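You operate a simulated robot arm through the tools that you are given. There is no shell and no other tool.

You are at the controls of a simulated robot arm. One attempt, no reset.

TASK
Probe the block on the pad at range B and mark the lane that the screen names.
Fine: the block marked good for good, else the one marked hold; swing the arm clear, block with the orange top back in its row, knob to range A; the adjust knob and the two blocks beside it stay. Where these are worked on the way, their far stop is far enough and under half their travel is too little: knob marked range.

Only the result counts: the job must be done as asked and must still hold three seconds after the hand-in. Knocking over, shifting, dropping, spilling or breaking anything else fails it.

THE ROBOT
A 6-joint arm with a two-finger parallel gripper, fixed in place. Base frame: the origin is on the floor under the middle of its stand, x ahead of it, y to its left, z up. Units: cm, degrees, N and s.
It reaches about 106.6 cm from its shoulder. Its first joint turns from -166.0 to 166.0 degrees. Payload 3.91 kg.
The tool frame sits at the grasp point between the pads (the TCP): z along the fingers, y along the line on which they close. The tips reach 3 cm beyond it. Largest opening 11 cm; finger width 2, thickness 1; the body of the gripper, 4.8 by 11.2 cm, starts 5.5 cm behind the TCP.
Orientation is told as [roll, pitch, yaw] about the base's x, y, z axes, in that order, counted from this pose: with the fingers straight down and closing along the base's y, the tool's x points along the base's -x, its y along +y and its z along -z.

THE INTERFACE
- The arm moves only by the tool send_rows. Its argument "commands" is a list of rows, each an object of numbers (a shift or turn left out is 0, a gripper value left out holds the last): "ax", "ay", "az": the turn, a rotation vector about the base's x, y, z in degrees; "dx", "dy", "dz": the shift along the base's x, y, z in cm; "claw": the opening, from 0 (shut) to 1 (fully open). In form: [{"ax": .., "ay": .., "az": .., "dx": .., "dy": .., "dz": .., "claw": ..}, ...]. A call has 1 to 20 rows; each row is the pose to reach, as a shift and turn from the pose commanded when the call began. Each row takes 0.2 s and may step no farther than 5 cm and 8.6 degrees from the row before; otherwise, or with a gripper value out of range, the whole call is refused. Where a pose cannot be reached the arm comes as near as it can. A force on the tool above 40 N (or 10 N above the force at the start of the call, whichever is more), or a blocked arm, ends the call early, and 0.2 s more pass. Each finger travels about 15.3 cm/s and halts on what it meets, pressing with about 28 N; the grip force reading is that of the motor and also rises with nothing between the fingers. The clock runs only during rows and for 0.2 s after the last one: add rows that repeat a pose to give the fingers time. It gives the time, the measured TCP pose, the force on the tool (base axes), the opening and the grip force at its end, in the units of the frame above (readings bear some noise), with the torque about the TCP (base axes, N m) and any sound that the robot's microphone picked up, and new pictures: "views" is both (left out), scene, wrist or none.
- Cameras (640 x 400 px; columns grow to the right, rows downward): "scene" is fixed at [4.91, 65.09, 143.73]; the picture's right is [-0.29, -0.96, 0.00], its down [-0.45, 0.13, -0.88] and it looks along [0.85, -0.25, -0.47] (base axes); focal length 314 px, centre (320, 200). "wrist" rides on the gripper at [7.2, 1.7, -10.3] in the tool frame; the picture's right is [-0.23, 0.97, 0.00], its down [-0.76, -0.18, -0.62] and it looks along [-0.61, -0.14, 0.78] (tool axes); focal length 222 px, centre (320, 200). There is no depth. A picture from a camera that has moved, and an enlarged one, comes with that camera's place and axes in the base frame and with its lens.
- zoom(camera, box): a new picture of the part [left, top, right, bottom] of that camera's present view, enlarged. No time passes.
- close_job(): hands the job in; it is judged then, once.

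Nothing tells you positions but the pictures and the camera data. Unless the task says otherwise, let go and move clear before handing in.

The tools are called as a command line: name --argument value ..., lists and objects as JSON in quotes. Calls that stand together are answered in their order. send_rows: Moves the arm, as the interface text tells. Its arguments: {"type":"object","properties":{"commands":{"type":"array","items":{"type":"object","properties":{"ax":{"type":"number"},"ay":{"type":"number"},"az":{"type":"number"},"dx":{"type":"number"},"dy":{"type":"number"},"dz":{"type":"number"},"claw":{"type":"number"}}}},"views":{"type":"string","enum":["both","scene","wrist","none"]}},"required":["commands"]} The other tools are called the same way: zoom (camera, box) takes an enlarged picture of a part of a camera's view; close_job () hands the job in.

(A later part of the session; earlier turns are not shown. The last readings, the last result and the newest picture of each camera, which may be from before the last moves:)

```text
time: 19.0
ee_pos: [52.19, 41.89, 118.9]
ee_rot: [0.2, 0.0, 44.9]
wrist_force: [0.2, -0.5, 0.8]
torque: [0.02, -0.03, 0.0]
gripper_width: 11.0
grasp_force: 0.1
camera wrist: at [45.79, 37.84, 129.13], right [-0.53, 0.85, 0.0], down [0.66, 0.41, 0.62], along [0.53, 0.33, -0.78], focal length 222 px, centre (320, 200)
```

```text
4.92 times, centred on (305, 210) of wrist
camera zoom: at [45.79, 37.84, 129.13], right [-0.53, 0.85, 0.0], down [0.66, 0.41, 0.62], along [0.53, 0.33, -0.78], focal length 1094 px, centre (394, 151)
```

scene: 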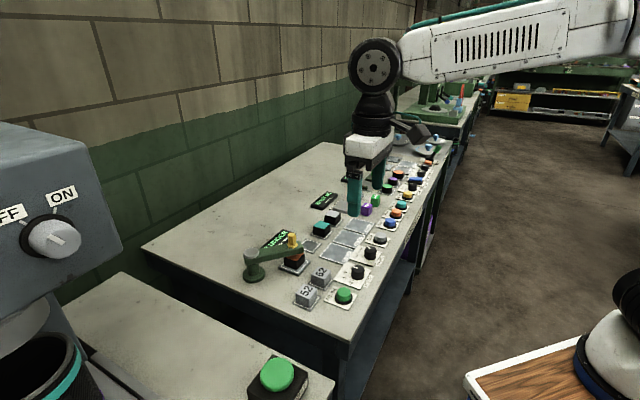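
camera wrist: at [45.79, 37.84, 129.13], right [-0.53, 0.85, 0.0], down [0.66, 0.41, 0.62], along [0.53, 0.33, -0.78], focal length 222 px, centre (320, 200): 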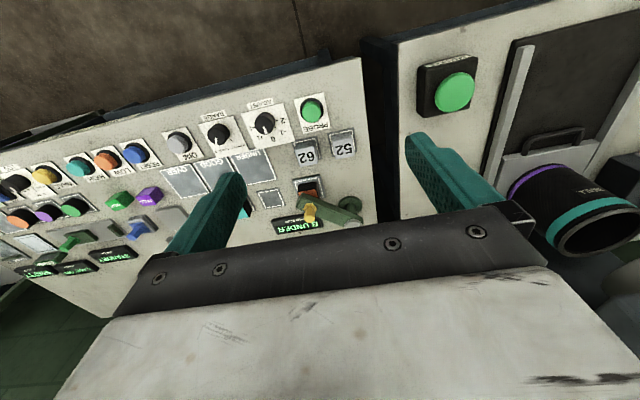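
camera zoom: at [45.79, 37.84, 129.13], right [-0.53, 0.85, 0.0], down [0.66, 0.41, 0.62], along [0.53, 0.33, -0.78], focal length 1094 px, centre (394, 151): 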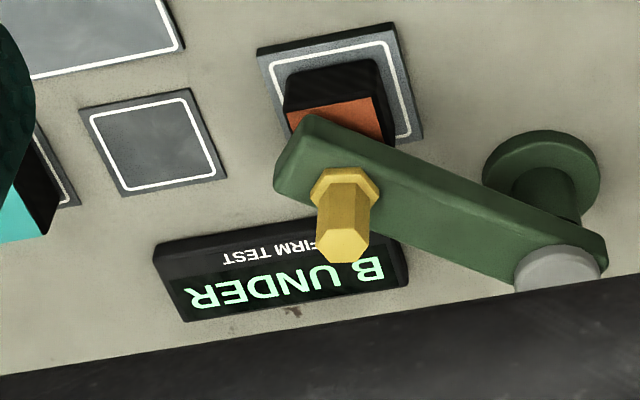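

It reads "B UNDER", so the HOLD block (purple) goes on the UNDER lane. I'll move over toward the HOLD block, near (93, 21), for a closer look.

send_rows --commands '[{"dx": 3.8, "dy": -2.9}, {"dx": 7.6, "dy": -5.8}, {"dx": 11.4, "dy": -8.7, "dz": -1}, {"dx": 15.2, "dy": -11.6, "dz": -2}, {"dx": 19, "dy": -14.5, "dz": -4}, {"dx": 22.8, "dy": -17.4, "dz": -5}, {"dx": 26.6, "dy": -20.3, "dz": -7}, {"dx": 30.4, "dy": -23.2, "dz": -8}, {"dx": 33.8, "dy": -25.9, "dz": -10}, {"dx": 33.8, "dy": -25.9, "dz": -10}]' --views "both"

zoom --camera "wrist" --box '[230, 90, 422, 210]'

zoom --camera "scene" --box '[320, 170, 416, 230]'

```text
refused: row 5 steps farther than a row can; nothing moved
```

```text
3.33 times, centred on (326, 150) of wrist
camera zoom: at [45.79, 37.84, 129.13], right [-0.53, 0.85, 0.0], down [0.66, 0.41, 0.62], along [0.53, 0.33, -0.78], focal length 740 px, centre (300, 367)
```

zoom: 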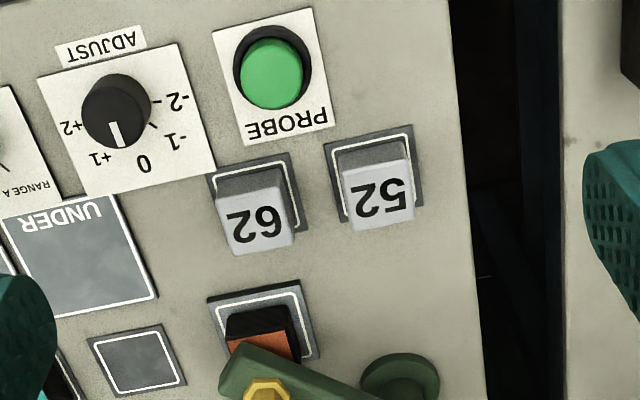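

```text
6.67 times, centred on (368, 200) of scene
camera zoom: at [4.91, 65.09, 143.73], right [-0.29, -0.96, 0.0], down [-0.45, 0.13, -0.88], along [0.85, -0.25, -0.47], focal length 2092 px, centre (0, 200)
```

zoom: 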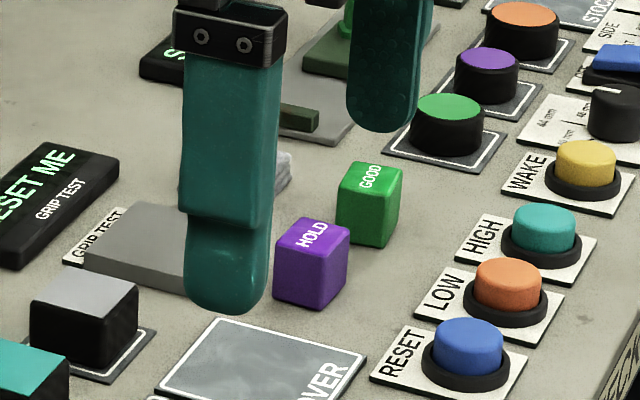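

The move was refused again for a step slightly over 5 cm. I'll resend it with evenly spaced, shorter steps.

send_rows --commands '[{"dx": 3.38, "dy": -2.59, "dz": -1}, {"dx": 6.76, "dy": -5.18, "dz": -2}, {"dx": 10.14, "dy": -7.77, "dz": -3}, {"dx": 13.52, "dy": -10.36, "dz": -4}, {"dx": 16.9, "dy": -12.95, "dz": -5}, {"dx": 20.28, "dy": -15.54, "dz": -6}, {"dx": 23.66, "dy": -18.13, "dz": -7}, {"dx": 27.04, "dy": -20.72, "dz": -8}, {"dx": 30.42, "dy": -23.31, "dz": -9}, {"dx": 33.8, "dy": -25.9, "dz": -10}, {"dx": 33.8, "dy": -25.9, "dz": -10}]' --views "both"

zoom --camera "wrist" --box '[230, 90, 422, 210]'

zoom --camera "scene" --box '[320, 170, 416, 230]'

```text
time: 21.4
ee_pos: [85.95, 15.68, 108.73]
ee_rot: [0.1, -0.1, 45.0]
wrist_force: [-1.0, 0.2, -0.6]
torque: [0.0, 0.0, -0.01]
gripper_width: 11.01
grasp_force: 0.1
camera wrist: at [79.61, 11.79, 119.13], right [-0.53, 0.85, 0.0], down [0.66, 0.41, 0.62], along [0.53, 0.33, -0.78], focal length 222 px, centre (320, 200)
```

scene: 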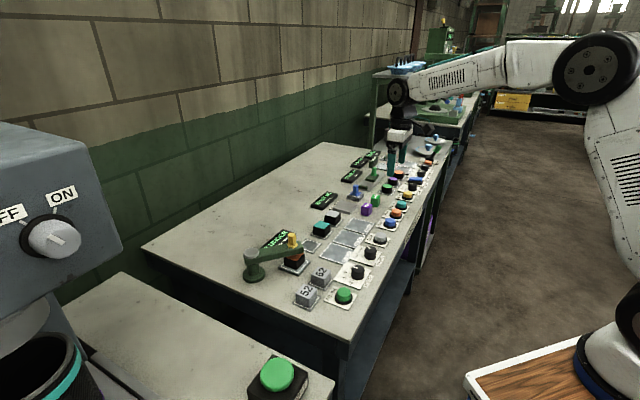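
wrist: 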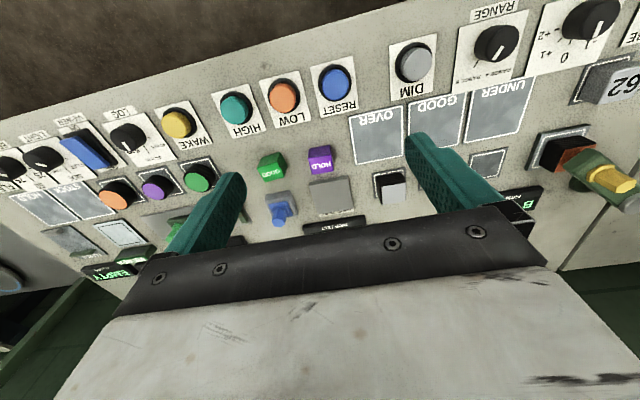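

```text
3.33 times, centred on (326, 150) of wrist
camera zoom: at [79.61, 11.79, 119.13], right [-0.53, 0.85, 0.0], down [0.66, 0.41, 0.62], along [0.53, 0.33, -0.78], focal length 740 px, centre (300, 367)
```

zoom: 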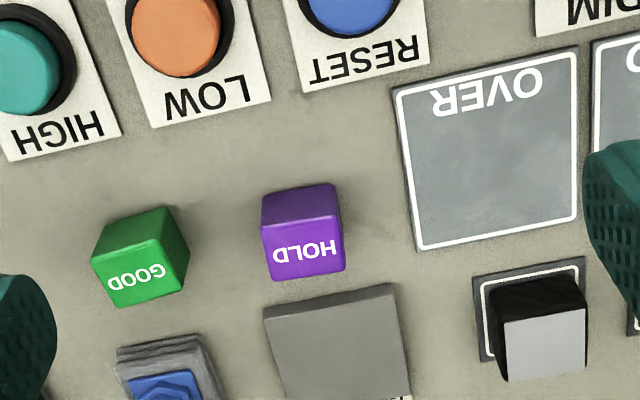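

```text
6.67 times, centred on (368, 200) of scene
camera zoom: at [4.91, 65.09, 143.73], right [-0.29, -0.96, 0.0], down [-0.45, 0.13, -0.88], along [0.85, -0.25, -0.47], focal length 2092 px, centre (0, 200)
```

zoom: 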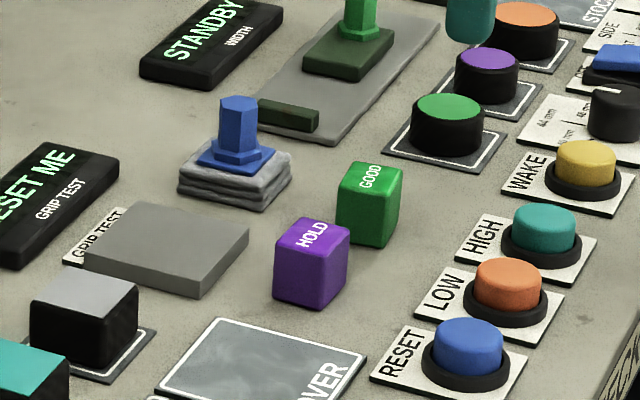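

zoom --camera "wrist" --box '[288, 136, 352, 176]'

zoom --camera "wrist" --box '[340, 60, 532, 180]'

```text
10.00 times, centred on (320, 156) of wrist
camera zoom: at [79.61, 11.79, 119.13], right [-0.53, 0.85, 0.0], down [0.66, 0.41, 0.62], along [0.53, 0.33, -0.78], focal length 2221 px, centre (320, 640)
```

zoom: 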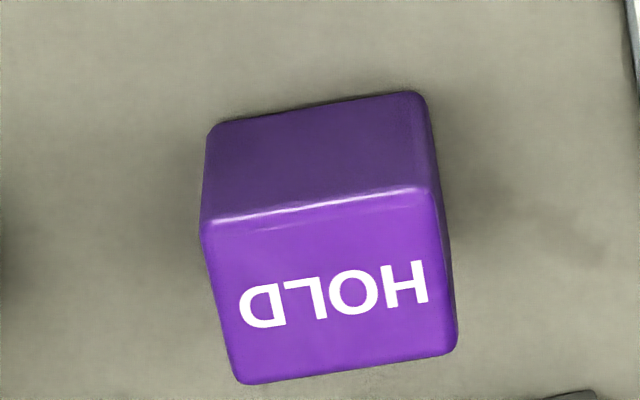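

```text
3.33 times, centred on (436, 120) of wrist
camera zoom: at [79.61, 11.79, 119.13], right [-0.53, 0.85, 0.0], down [0.66, 0.41, 0.62], along [0.53, 0.33, -0.78], focal length 740 px, centre (-67, 467)
```

zoom: 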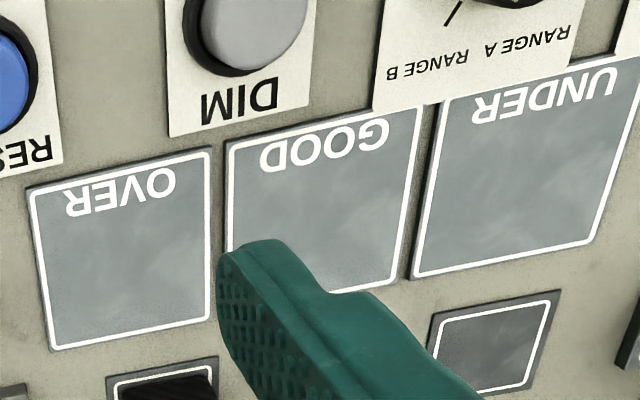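

The HOLD block's top is centred near (94.0, 21.0) at z≈89.3, about 3.5 cm wide and turned to about yaw 42. I'll go down to a hover above it with a partial opening and verify before grasping.

send_rows --commands '[{"dx": 3, "dy": 2, "dz": -2, "az": -3, "claw": 0.6}, {"dx": 6, "dy": 4, "dz": -4, "az": -3, "claw": 0.6}, {"dx": 8.1, "dy": 5.25, "dz": -7, "az": -3}, {"dx": 8.1, "dy": 5.25, "dz": -11, "az": -3}, {"dx": 8.1, "dy": 5.25, "dz": -14, "az": -3}, {"dx": 8.1, "dy": 5.25, "dz": -14, "az": -3}]' --views "both"

zoom --camera "wrist" --box '[230, 90, 422, 210]'

zoom --camera "scene" --box '[320, 170, 416, 230]'

```text
time: 22.8
ee_pos: [93.99, 21.08, 94.76]
ee_rot: [0.1, 0.0, 42.0]
wrist_force: [0.5, 0.3, 0.6]
torque: [0.01, -0.03, -0.02]
gripper_width: 6.61
grasp_force: 0.2
camera wrist: at [87.32, 17.52, 105.05], right [-0.48, 0.88, 0.0], down [0.69, 0.38, 0.62], along [0.54, 0.3, -0.78], focal length 222 px, centre (320, 200)
```

scene: 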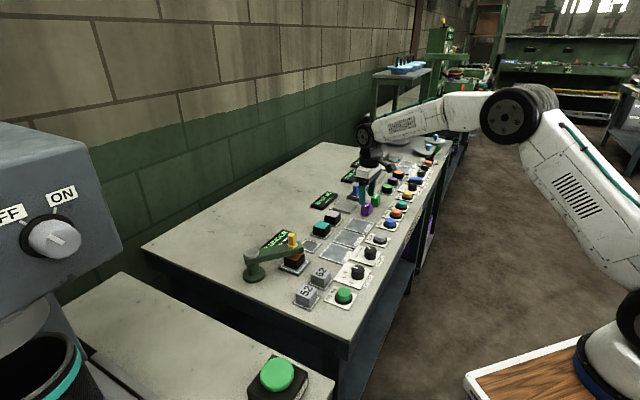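
wrist: 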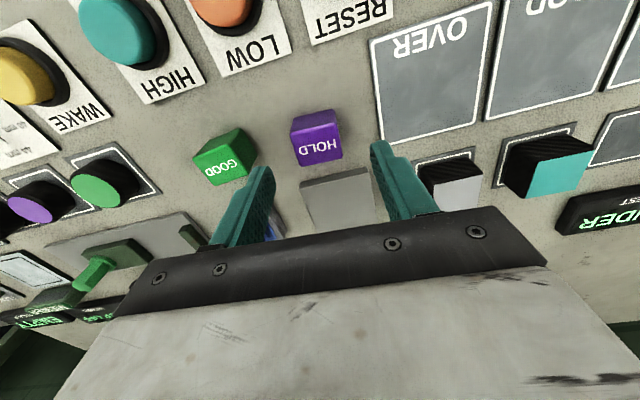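

```text
3.33 times, centred on (326, 150) of wrist
camera zoom: at [87.32, 17.52, 105.05], right [-0.48, 0.88, 0.0], down [0.69, 0.38, 0.62], along [0.54, 0.3, -0.78], focal length 740 px, centre (300, 367)
```

zoom: 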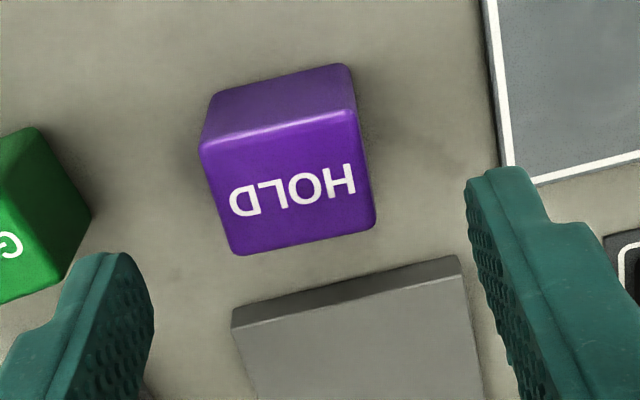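

```text
6.67 times, centred on (368, 200) of scene
camera zoom: at [4.91, 65.09, 143.73], right [-0.29, -0.96, 0.0], down [-0.45, 0.13, -0.88], along [0.85, -0.25, -0.47], focal length 2092 px, centre (0, 200)
```

zoom: 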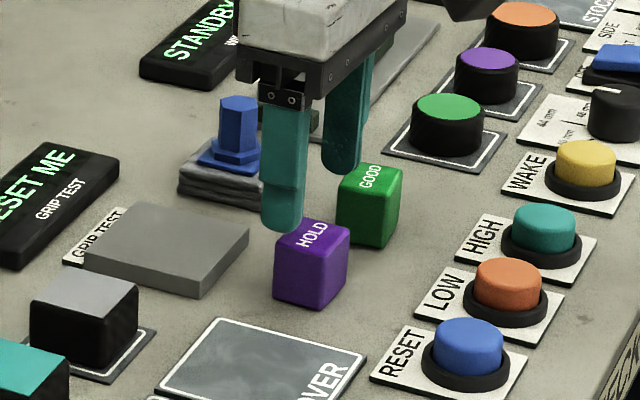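

The block is nearly centred between the fingers. I'll nudge over 2 mm, go down and grasp it.

send_rows --commands '[{"dy": -0.2, "dz": -2}, {"dy": -0.2, "dz": -4}, {"dy": -0.2, "dz": -5.3}, {"dy": -0.2, "dz": -5.3}, {"dy": -0.2, "dz": -5.3, "claw": 0.4}, {"dy": -0.2, "dz": -5.3, "claw": 0.2}, {"dy": -0.2, "dz": -5.3, "claw": 0.2}, {"dy": -0.2, "dz": -5.3, "claw": 0.2}]' --views "both"

zoom --camera "wrist" --box '[230, 90, 422, 210]'

zoom --camera "scene" --box '[320, 170, 416, 230]'

```text
time: 24.6
ee_pos: [94.03, 20.88, 89.43]
ee_rot: [0.0, -0.1, 42.0]
wrist_force: [0.6, 0.6, 0.7]
torque: [-0.03, 0.04, 0.0]
gripper_width: 3.49
grasp_force: 28.3
camera wrist: at [87.38, 17.31, 99.71], right [-0.48, 0.88, 0.0], down [0.69, 0.38, 0.62], along [0.54, 0.3, -0.78], focal length 222 px, centre (320, 200)
```

scene: 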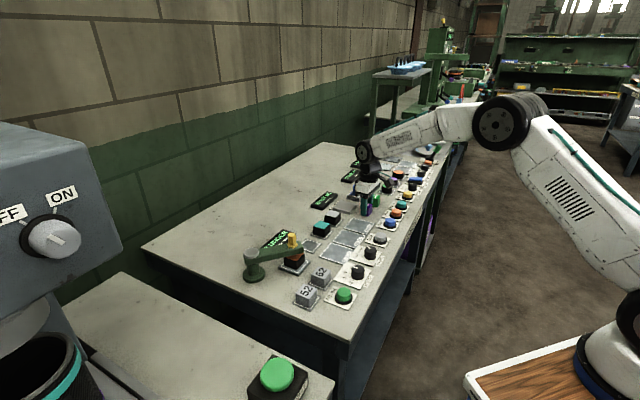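
wrist: 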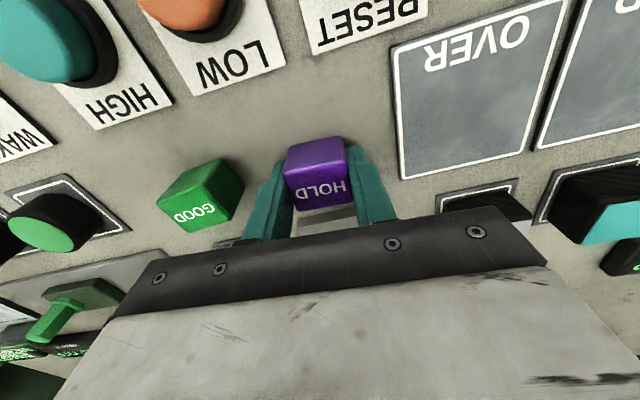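

```text
3.33 times, centred on (326, 150) of wrist
camera zoom: at [87.38, 17.31, 99.71], right [-0.48, 0.88, 0.0], down [0.69, 0.38, 0.62], along [0.54, 0.3, -0.78], focal length 740 px, centre (300, 367)
```

zoom: 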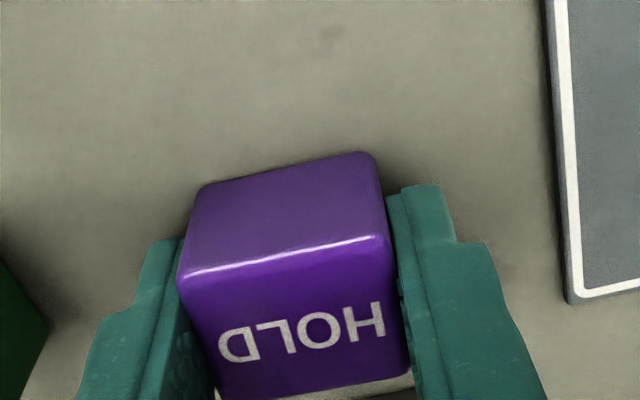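

```text
6.67 times, centred on (368, 200) of scene
camera zoom: at [4.91, 65.09, 143.73], right [-0.29, -0.96, 0.0], down [-0.45, 0.13, -0.88], along [0.85, -0.25, -0.47], focal length 2092 px, centre (0, 200)
```

zoom: 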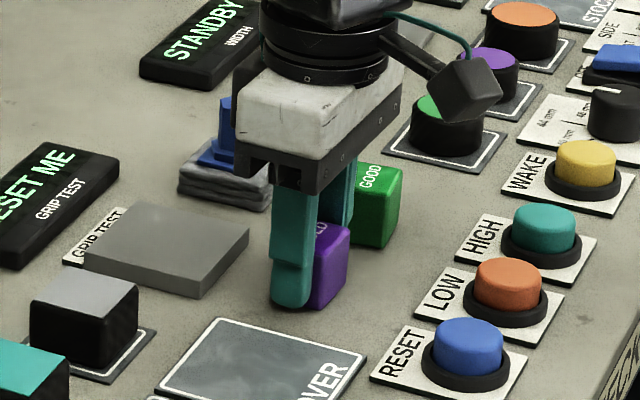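

The HOLD block is gripped at 3.49 cm. I'll lift it and carry it over the UNDER lane at about (75, 39), keeping it high.

send_rows --commands '[{"dz": 2}, {"dz": 5}, {"dz": 9}, {"dx": -3, "dy": 2.9, "dz": 10}, {"dx": -6, "dy": 5.8, "dz": 10}, {"dx": -9, "dy": 8.7, "dz": 10}, {"dx": -12, "dy": 11.5, "dz": 10}, {"dx": -15, "dy": 14.3, "dz": 10}, {"dx": -17, "dy": 16.2, "dz": 10}, {"dx": -19, "dy": 18.1, "dz": 10}, {"dx": -19, "dy": 18.1, "dz": 10}]' --views "both"

zoom --camera "wrist" --box '[210, 70, 450, 220]'

zoom --camera "scene" --box '[270, 190, 398, 270]'

```text
time: 27.0
ee_pos: [74.88, 39.08, 99.59]
ee_rot: [0.2, -0.1, 42.0]
wrist_force: [-0.4, 0.1, -1.5]
torque: [0.01, -0.03, 0.01]
gripper_width: 3.51
grasp_force: 28.0
camera wrist: at [68.37, 35.49, 109.84], right [-0.48, 0.88, 0.0], down [0.69, 0.38, 0.62], along [0.54, 0.3, -0.78], focal length 222 px, centre (320, 200)
```

scene: 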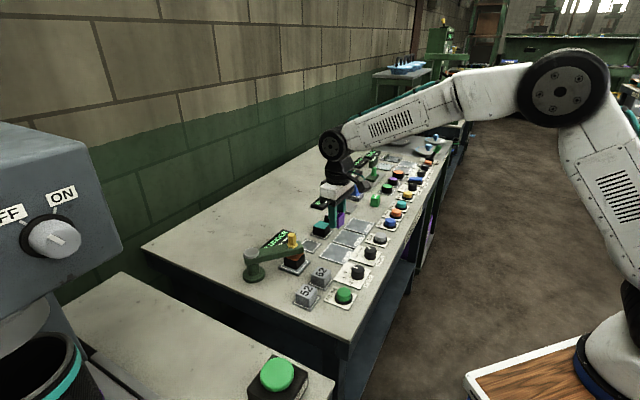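
wrist: 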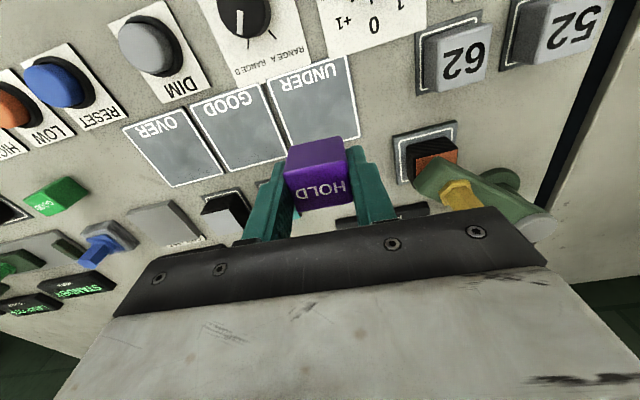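

```text
2.67 times, centred on (330, 145) of wrist
camera zoom: at [68.37, 35.49, 109.84], right [-0.48, 0.88, 0.0], down [0.69, 0.38, 0.62], along [0.54, 0.3, -0.78], focal length 592 px, centre (293, 347)
```

zoom: 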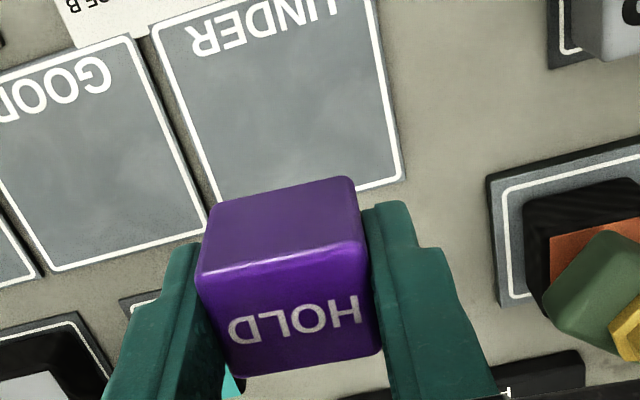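

```text
5.00 times, centred on (334, 230) of scene
camera zoom: at [4.91, 65.09, 143.73], right [-0.29, -0.96, 0.0], down [-0.45, 0.13, -0.88], along [0.85, -0.25, -0.47], focal length 1569 px, centre (250, 50)
```

zoom: 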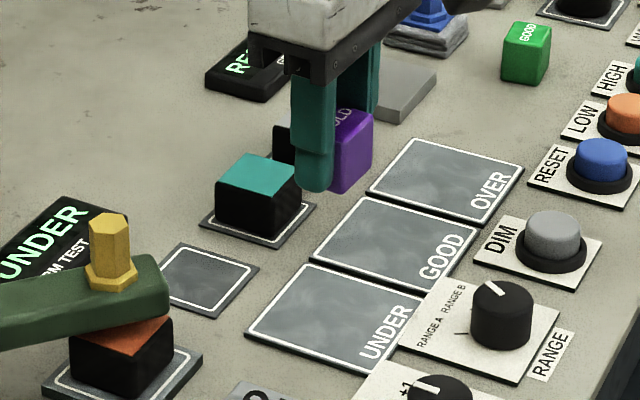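

The UNDER lane's centre works out to (74.9, 38.8), almost directly below. I'll lower the block onto the lane, slowing at the end.

send_rows --commands '[{"dy": -0.2, "dz": -4}, {"dy": -0.2, "dz": -8}, {"dy": -0.2, "dz": -9.2}, {"dy": -0.2, "dz": -9.5}, {"dy": -0.2, "dz": -9.7}, {"dy": -0.2, "dz": -9.7}]' --views "both"

zoom --camera "scene" --box '[270, 190, 398, 270]'

```text
time: 28.4
ee_pos: [75.09, 38.95, 89.7]
ee_rot: [0.1, 0.0, 42.0]
wrist_force: [-0.3, -0.4, 7.1]
torque: [0.01, 0.03, 0.03]
gripper_width: 3.5
grasp_force: 28.1
camera wrist: at [68.39, 35.24, 100.06], right [-0.48, 0.88, 0.0], down [0.68, 0.38, 0.62], along [0.55, 0.3, -0.78], focal length 222 px, centre (320, 200)
```

scene: 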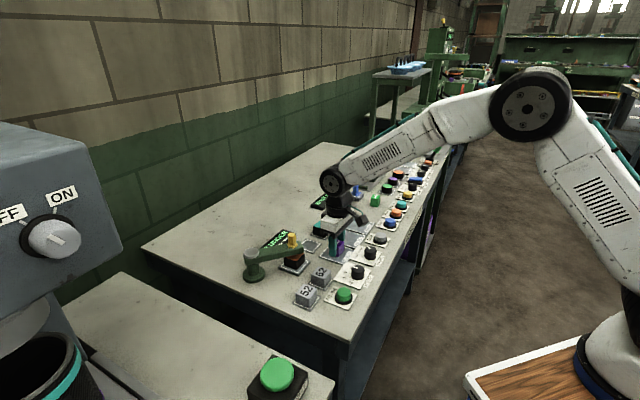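
wrist: 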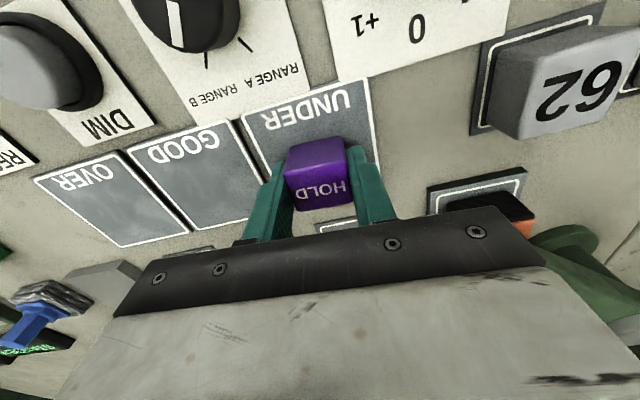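

```text
5.00 times, centred on (334, 230) of scene
camera zoom: at [4.91, 65.09, 143.73], right [-0.29, -0.96, 0.0], down [-0.45, 0.13, -0.88], along [0.85, -0.25, -0.47], focal length 1569 px, centre (250, 50)
```

zoom: 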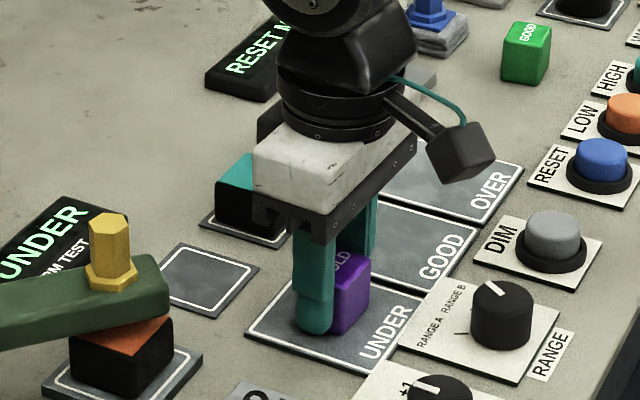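

The block has touched down on the UNDER lane, with about 7 N upward. I'll open the fingers, rise straight up and check where it sits.

send_rows --commands '[{"dz": 0.05, "claw": 0.4}, {"dz": 0.05, "claw": 0.55}, {"dz": 0.05, "claw": 0.55}, {"dz": 4}, {"dz": 8}, {"dz": 12}, {"dz": 15}, {"dz": 15}]' --views "both"

zoom --camera "scene" --box '[230, 210, 390, 310]'

zoom --camera "wrist" --box '[210, 50, 450, 200]'

```text
time: 30.2
ee_pos: [74.86, 38.92, 104.76]
ee_rot: [0.1, -0.1, 42.0]
wrist_force: [-0.4, -0.4, 0.8]
torque: [0.04, 0.0, 0.01]
gripper_width: 6.04
grasp_force: 0.0
camera wrist: at [68.26, 35.33, 115.06], right [-0.48, 0.88, 0.0], down [0.69, 0.38, 0.62], along [0.54, 0.3, -0.78], focal length 222 px, centre (320, 200)
```

scene: 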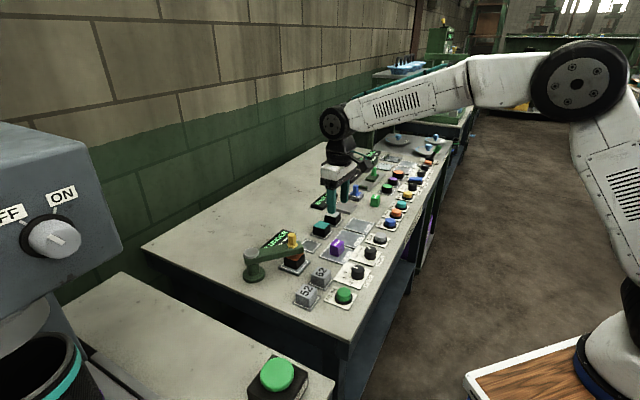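
wrist: 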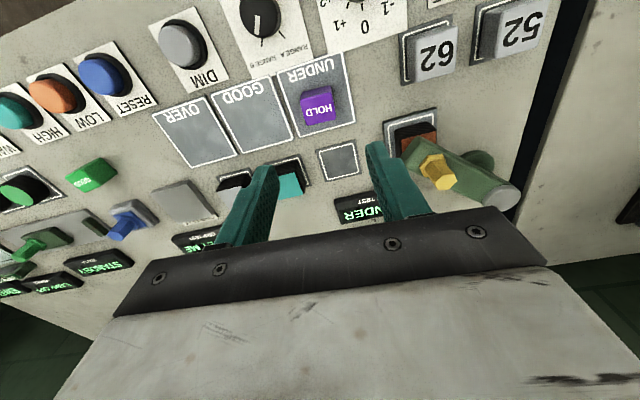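

```text
4.00 times, centred on (310, 260) of scene
camera zoom: at [4.91, 65.09, 143.73], right [-0.29, -0.96, 0.0], down [-0.45, 0.13, -0.88], along [0.85, -0.25, -0.47], focal length 1255 px, centre (360, -40)
```

zoom: 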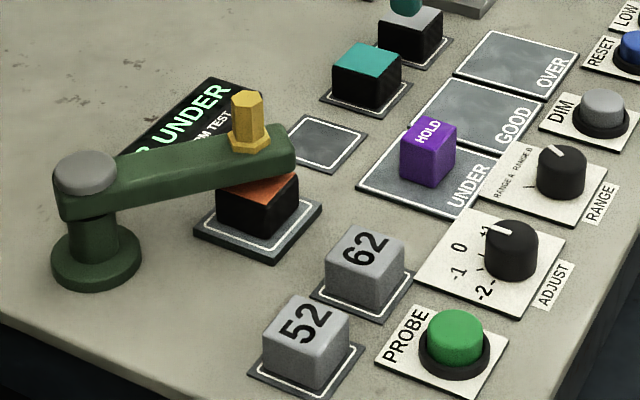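

```text
2.67 times, centred on (330, 125) of wrist
camera zoom: at [68.26, 35.33, 115.06], right [-0.48, 0.88, 0.0], down [0.69, 0.38, 0.62], along [0.54, 0.3, -0.78], focal length 592 px, centre (293, 400)
```

zoom: 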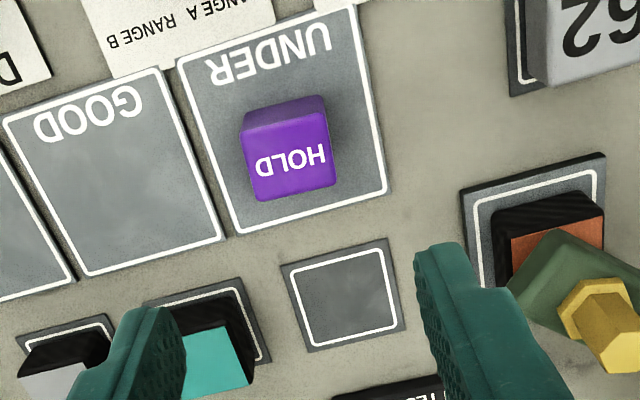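

HOLD stands squarely on the UNDER lane. Next is the swing arm, so I'll zoom in on its handle and pivot to get the geometry.

zoom --camera "wrist" --box '[370, 110, 530, 210]'

zoom --camera "scene" --box '[236, 220, 316, 290]'

```text
4.00 times, centred on (450, 160) of wrist
camera zoom: at [68.26, 35.33, 115.06], right [-0.48, 0.88, 0.0], down [0.69, 0.38, 0.62], along [0.54, 0.3, -0.78], focal length 888 px, centre (-200, 360)
```

zoom: 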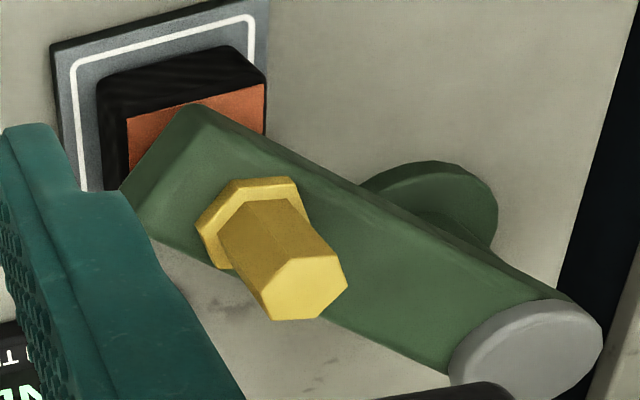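

```text
5.71 times, centred on (276, 255) of scene
camera zoom: at [4.91, 65.09, 143.73], right [-0.29, -0.96, 0.0], down [-0.45, 0.13, -0.88], along [0.85, -0.25, -0.47], focal length 1793 px, centre (571, -114)
```

zoom: 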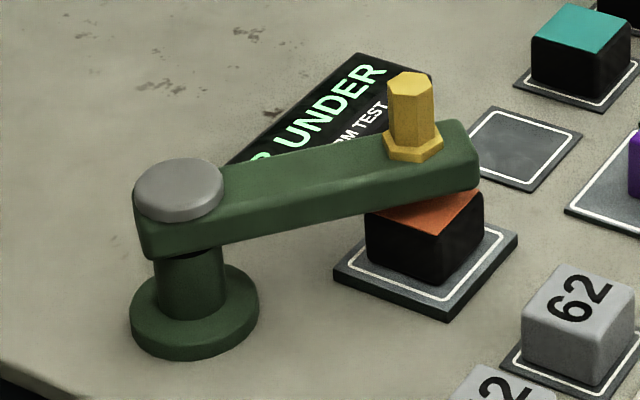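

The handle axis is near (73.05, 52.4), topping out at z≈96.7, and the pivot is near (72.2, 63). I'll move above the handle, turn the fingers to straddle it along x (the tangential direction), and check the alignment.

send_rows --commands '[{"dx": -0.3, "dy": 2, "az": 8, "claw": 0.5}, {"dx": -0.6, "dy": 4.5, "az": 16}, {"dx": -0.9, "dy": 7, "az": 24}, {"dx": -1.2, "dy": 9.5, "az": 32}, {"dx": -1.5, "dy": 12, "az": 40}, {"dx": -1.85, "dy": 13.5, "az": 48}, {"dx": -1.85, "dy": 13.5, "az": 48}]' --views "both"

zoom --camera "wrist" --box '[210, 70, 450, 220]'

zoom --camera "scene" --box '[230, 180, 340, 280]'

```text
time: 31.8
ee_pos: [73.11, 52.34, 104.66]
ee_rot: [0.1, 0.1, 90.1]
wrist_force: [0.9, 0.3, -0.1]
torque: [0.0, 0.0, 0.05]
gripper_width: 5.48
grasp_force: 0.1
camera wrist: at [71.39, 45.11, 115.02], right [-0.97, 0.23, 0.0], down [0.18, 0.76, 0.62], along [0.14, 0.61, -0.78], focal length 222 px, centre (320, 200)
```

scene: 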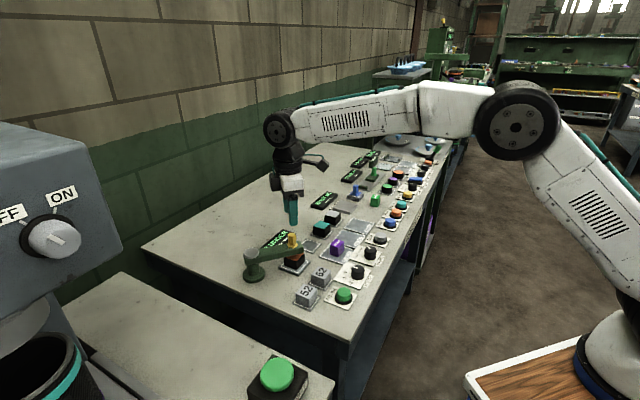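
wrist: 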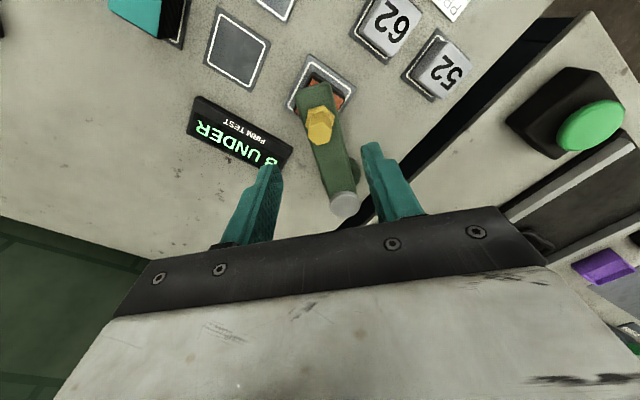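

```text
2.67 times, centred on (330, 145) of wrist
camera zoom: at [71.39, 45.11, 115.02], right [-0.97, 0.23, 0.0], down [0.18, 0.76, 0.62], along [0.14, 0.61, -0.78], focal length 592 px, centre (293, 347)
```

zoom: 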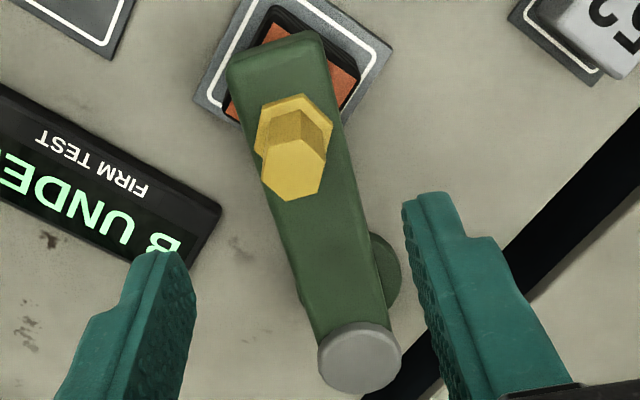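

```text
4.00 times, centred on (285, 230) of scene
camera zoom: at [4.91, 65.09, 143.73], right [-0.29, -0.96, 0.0], down [-0.45, 0.13, -0.88], along [0.85, -0.25, -0.47], focal length 1255 px, centre (460, 80)
```

zoom: 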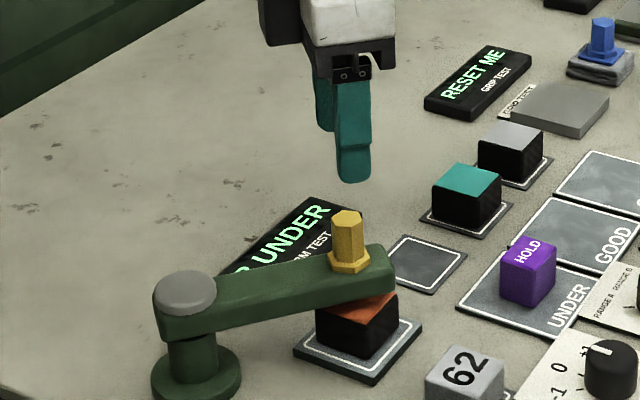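

The handle is exactly below the grasp point. I'll lower the fingers to straddle it, with the tips just above the arm's top.

send_rows --commands '[{"claw": 0.4}, {"dz": -3, "claw": 0.4}, {"dz": -5}, {"dz": -7}, {"dz": -7.3}, {"dz": -7.3}]' --views "both"

zoom --camera "wrist" --box '[210, 70, 450, 220]'

zoom --camera "scene" --box '[230, 180, 340, 280]'

```text
time: 33.2
ee_pos: [73.23, 52.42, 97.55]
ee_rot: [0.1, 0.0, 90.0]
wrist_force: [0.5, 0.2, 0.0]
torque: [0.02, 0.01, 0.0]
gripper_width: 4.4
grasp_force: 0.0
camera wrist: at [71.33, 45.11, 107.72], right [-0.97, 0.23, 0.0], down [0.18, 0.76, 0.62], along [0.14, 0.61, -0.78], focal length 222 px, centre (320, 200)
```

scene: 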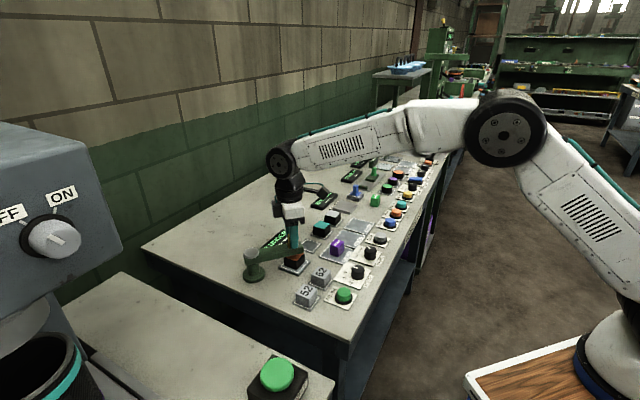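
wrist: 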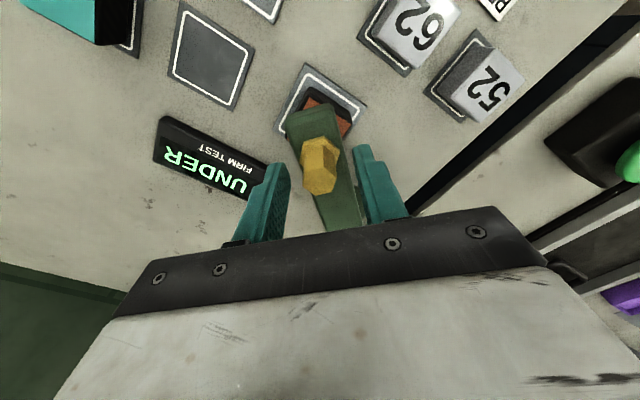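

```text
2.67 times, centred on (330, 145) of wrist
camera zoom: at [71.33, 45.11, 107.72], right [-0.97, 0.23, 0.0], down [0.18, 0.76, 0.62], along [0.14, 0.61, -0.78], focal length 592 px, centre (293, 347)
```

zoom: 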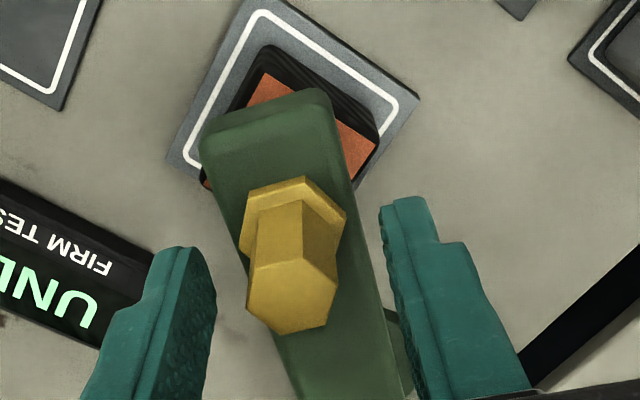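

```text
4.00 times, centred on (285, 230) of scene
camera zoom: at [4.91, 65.09, 143.73], right [-0.29, -0.96, 0.0], down [-0.45, 0.13, -0.88], along [0.85, -0.25, -0.47], focal length 1255 px, centre (460, 80)
```

zoom: 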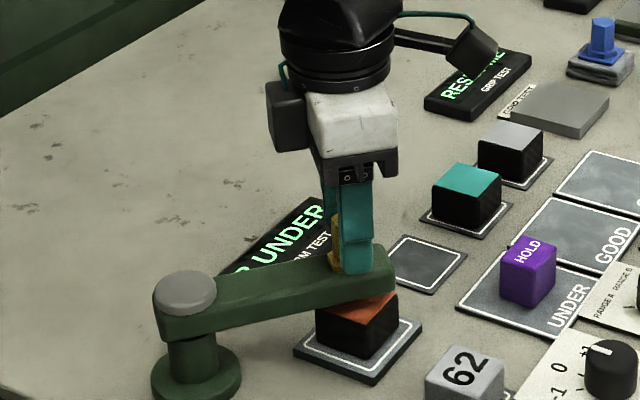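

The handle is caged. I'll push gently toward −x (clockwise, over the empty area of the bench) to feel whether the arm swings that way.

send_rows --commands '[{"dx": -0.6}, {"dx": -1.1}, {"dx": -1.5}, {"dx": -1.9, "dy": -0.1}, {"dx": -2.2, "dy": -0.1}]' --views "both"

zoom --camera "wrist" --box '[210, 70, 450, 220]'

```text
time: 34.4
ee_pos: [70.89, 52.32, 97.47]
ee_rot: [0.0, 0.1, 89.9]
wrist_force: [0.5, -0.3, 0.0]
torque: [-0.01, 0.0, -0.01]
gripper_width: 4.4
grasp_force: 0.7
camera wrist: at [69.12, 45.11, 107.79], right [-0.97, 0.23, 0.0], down [0.18, 0.76, 0.62], along [0.14, 0.61, -0.78], focal length 222 px, centre (320, 200)
```

scene: 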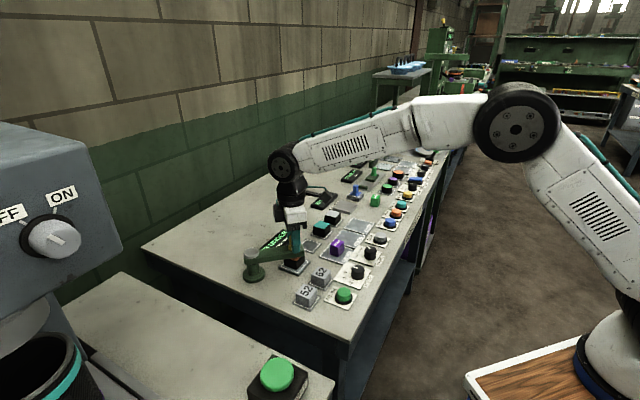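
wrist: 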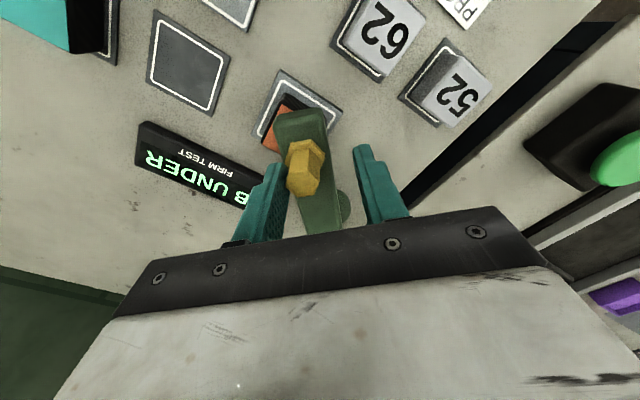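

```text
2.67 times, centred on (330, 145) of wrist
camera zoom: at [69.12, 45.11, 107.79], right [-0.97, 0.23, 0.0], down [0.18, 0.76, 0.62], along [0.14, 0.61, -0.78], focal length 592 px, centre (293, 347)
```

zoom: 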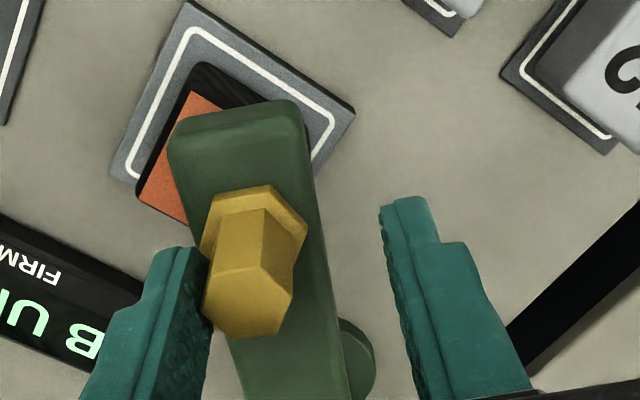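

The arm swings freely clockwise with almost no force. I'll continue along the arc, turning the gripper with it, and watch for an end stop.

send_rows --commands '[{"dx": -1.45, "dy": 0.2, "az": -8}, {"dx": -2.85, "dy": 0.7, "az": -16}, {"dx": -4.2, "dy": 1.35, "az": -24}, {"dx": -5.45, "dy": 2.2, "az": -32}, {"dx": -6.55, "dy": 3.2, "az": -40}, {"dx": -7.5, "dy": 4.35, "az": -48}]' --views "both"

zoom --camera "wrist" --box '[210, 70, 450, 220]'

zoom --camera "scene" --box '[220, 210, 350, 310]'

```text
time: 35.8
ee_pos: [63.27, 56.52, 97.32]
ee_rot: [0.0, -0.1, 41.9]
wrist_force: [-0.1, -0.4, 0.3]
torque: [-0.01, 0.02, 0.0]
gripper_width: 4.41
grasp_force: 0.0
camera wrist: at [56.78, 52.95, 107.67], right [-0.48, 0.88, 0.0], down [0.69, 0.38, 0.62], along [0.55, 0.3, -0.78], focal length 222 px, centre (320, 200)
```

scene: 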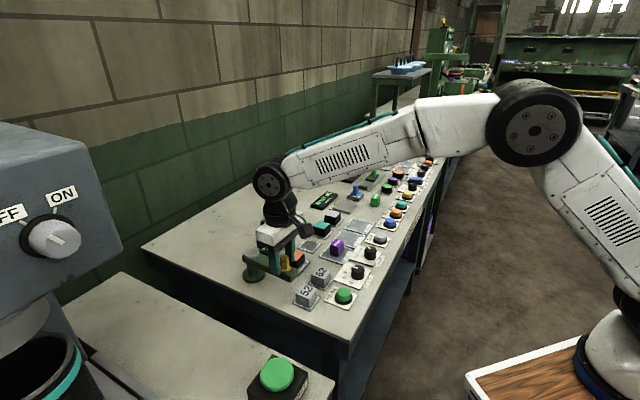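
wrist: 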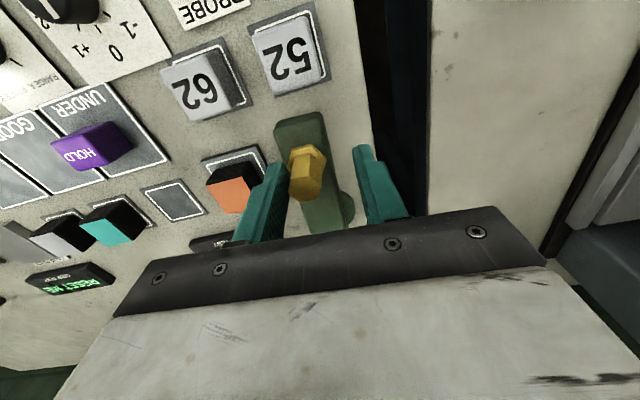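

```text
2.67 times, centred on (330, 145) of wrist
camera zoom: at [56.78, 52.95, 107.67], right [-0.48, 0.88, 0.0], down [0.69, 0.38, 0.62], along [0.55, 0.3, -0.78], focal length 592 px, centre (293, 347)
```

zoom: 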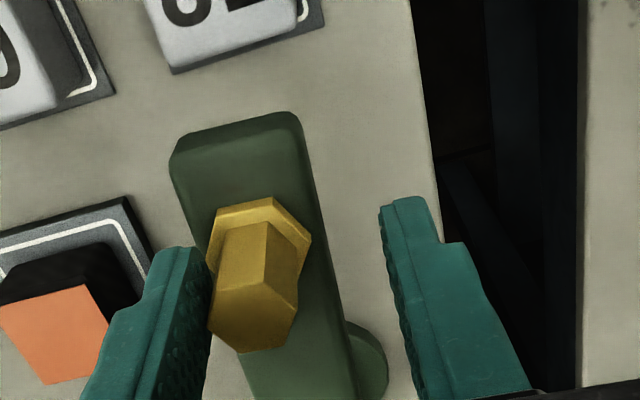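

```text
4.00 times, centred on (285, 260) of scene
camera zoom: at [4.91, 65.09, 143.73], right [-0.29, -0.96, 0.0], down [-0.45, 0.13, -0.88], along [0.85, -0.25, -0.47], focal length 1255 px, centre (460, -40)
```

zoom: 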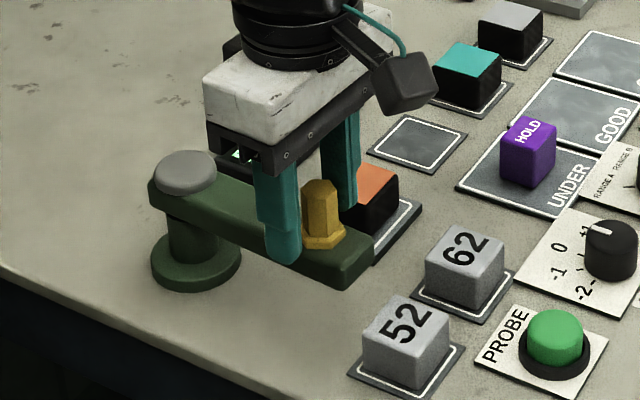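

The arm has swung about 48° and is clear of the block. I'll carry it further toward the left side for margin.

send_rows --commands '[{"dx": -0.79, "dy": 1.27, "az": -8}, {"dx": -1.4, "dy": 2.64, "az": -16}, {"dx": -1.81, "dy": 4.09, "az": -24}, {"dx": -2.02, "dy": 5.58, "az": -32}]' --views "both"

zoom --camera "wrist" --box '[210, 70, 450, 220]'

zoom --camera "scene" --box '[220, 210, 350, 310]'

```text
time: 36.8
ee_pos: [62.05, 61.15, 97.44]
ee_rot: [-0.7, 0.0, 12.4]
wrist_force: [12.3, -39.0, 8.4]
torque: [-0.6, 0.37, 0.0]
gripper_width: 6.42
grasp_force: 20.9
stopped in row 4: the force on the tool passed its limit at 47 N (the readings are from after the stop); the commanded pose is now the measured one
camera wrist: at [54.39, 61.24, 107.7], right [0.01, 1.0, -0.01], down [0.78, 0.0, 0.62], along [0.62, -0.02, -0.78], focal length 222 px, centre (320, 200)
```

scene: 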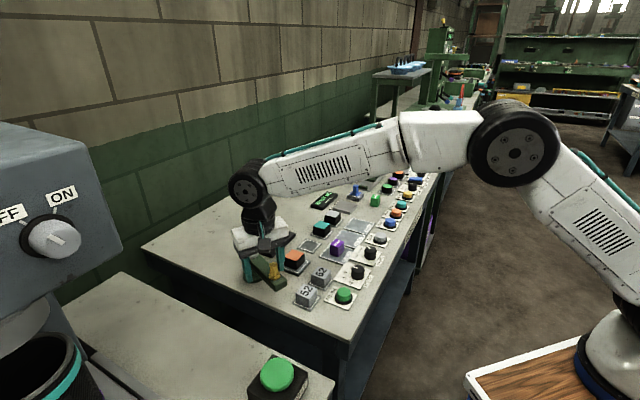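
wrist: 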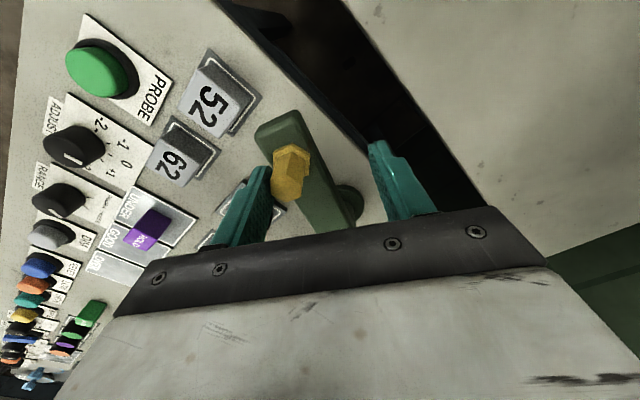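

```text
2.67 times, centred on (330, 145) of wrist
camera zoom: at [54.39, 61.24, 107.7], right [0.01, 1.0, -0.01], down [0.78, 0.0, 0.62], along [0.62, -0.02, -0.78], focal length 592 px, centre (293, 347)
```

zoom: 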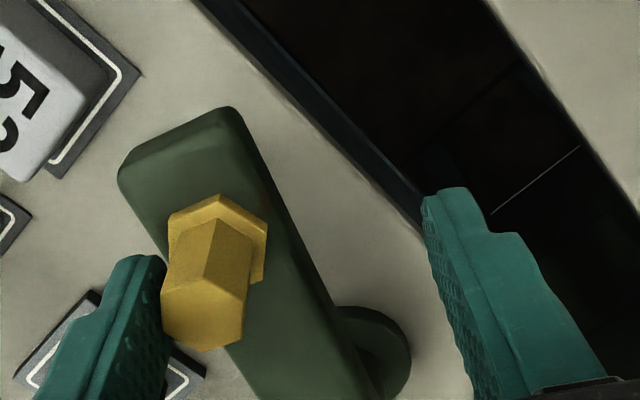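

```text
4.00 times, centred on (285, 260) of scene
camera zoom: at [4.91, 65.09, 143.73], right [-0.29, -0.96, 0.0], down [-0.45, 0.13, -0.88], along [0.85, -0.25, -0.47], focal length 1255 px, centre (460, -40)
```

zoom: 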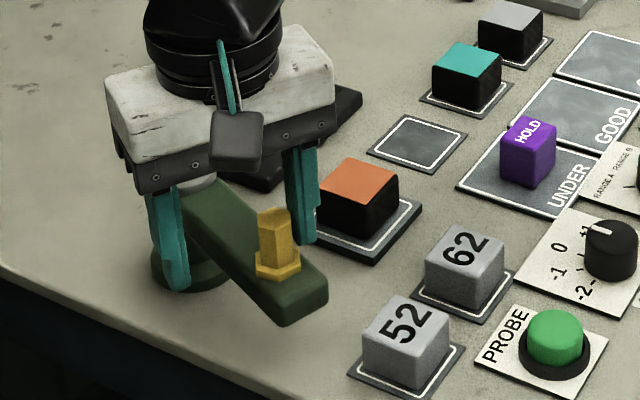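

The arm reached its far stop at about 60–65° of swing, well clear of the block. I'll back off slightly to unload, open a little and lift straight up.

send_rows --commands '[{"dx": 0.2, "dy": -0.6, "claw": 0.5}, {"dx": 0.3, "dy": -1.0, "claw": 0.5}, {"dx": 0.3, "dy": -1.0, "dz": 2}, {"dx": 0.3, "dy": -1.0, "dz": 5}, {"dx": 0.3, "dy": -1.0, "dz": 9}, {"dx": 0.3, "dy": -1.0, "dz": 9}]' --views "both"

zoom --camera "scene" --box '[220, 210, 350, 310]'

```text
time: 38.2
ee_pos: [61.79, 60.45, 106.32]
ee_rot: [-0.4, 0.1, 12.6]
wrist_force: [-0.1, -0.3, 0.0]
torque: [0.04, 0.04, 0.03]
gripper_width: 5.47
grasp_force: 0.1
camera wrist: at [54.27, 60.53, 116.65], right [0.01, 1.0, -0.01], down [0.78, 0.0, 0.62], along [0.62, -0.01, -0.78], focal length 222 px, centre (320, 200)
```

scene: 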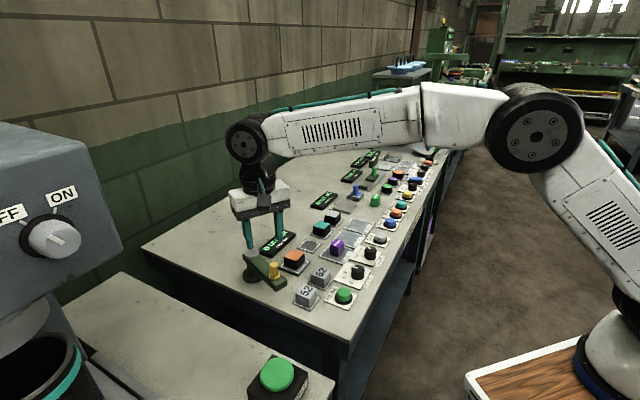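
wrist: 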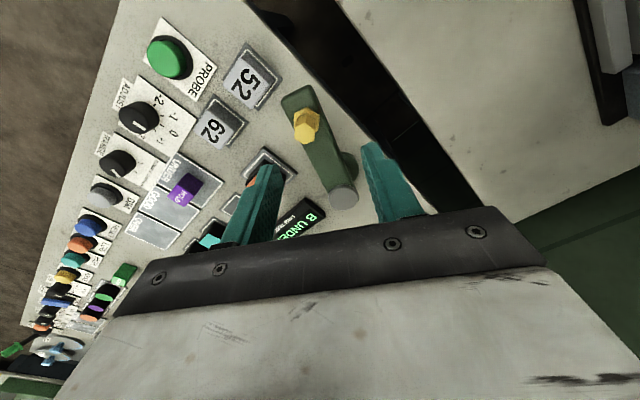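

```text
4.00 times, centred on (285, 260) of scene
camera zoom: at [4.91, 65.09, 143.73], right [-0.29, -0.96, 0.0], down [-0.45, 0.13, -0.88], along [0.85, -0.25, -0.47], focal length 1255 px, centre (460, -40)
```

zoom: 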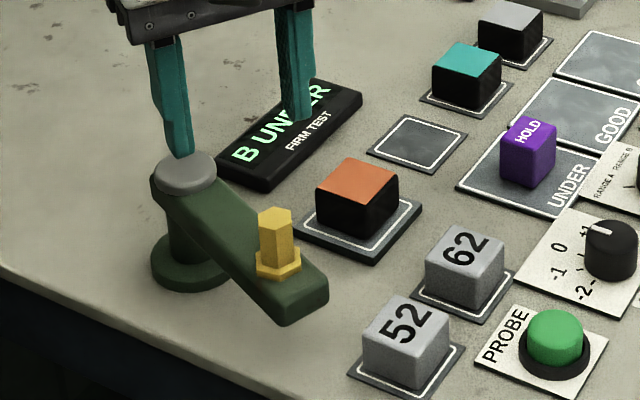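

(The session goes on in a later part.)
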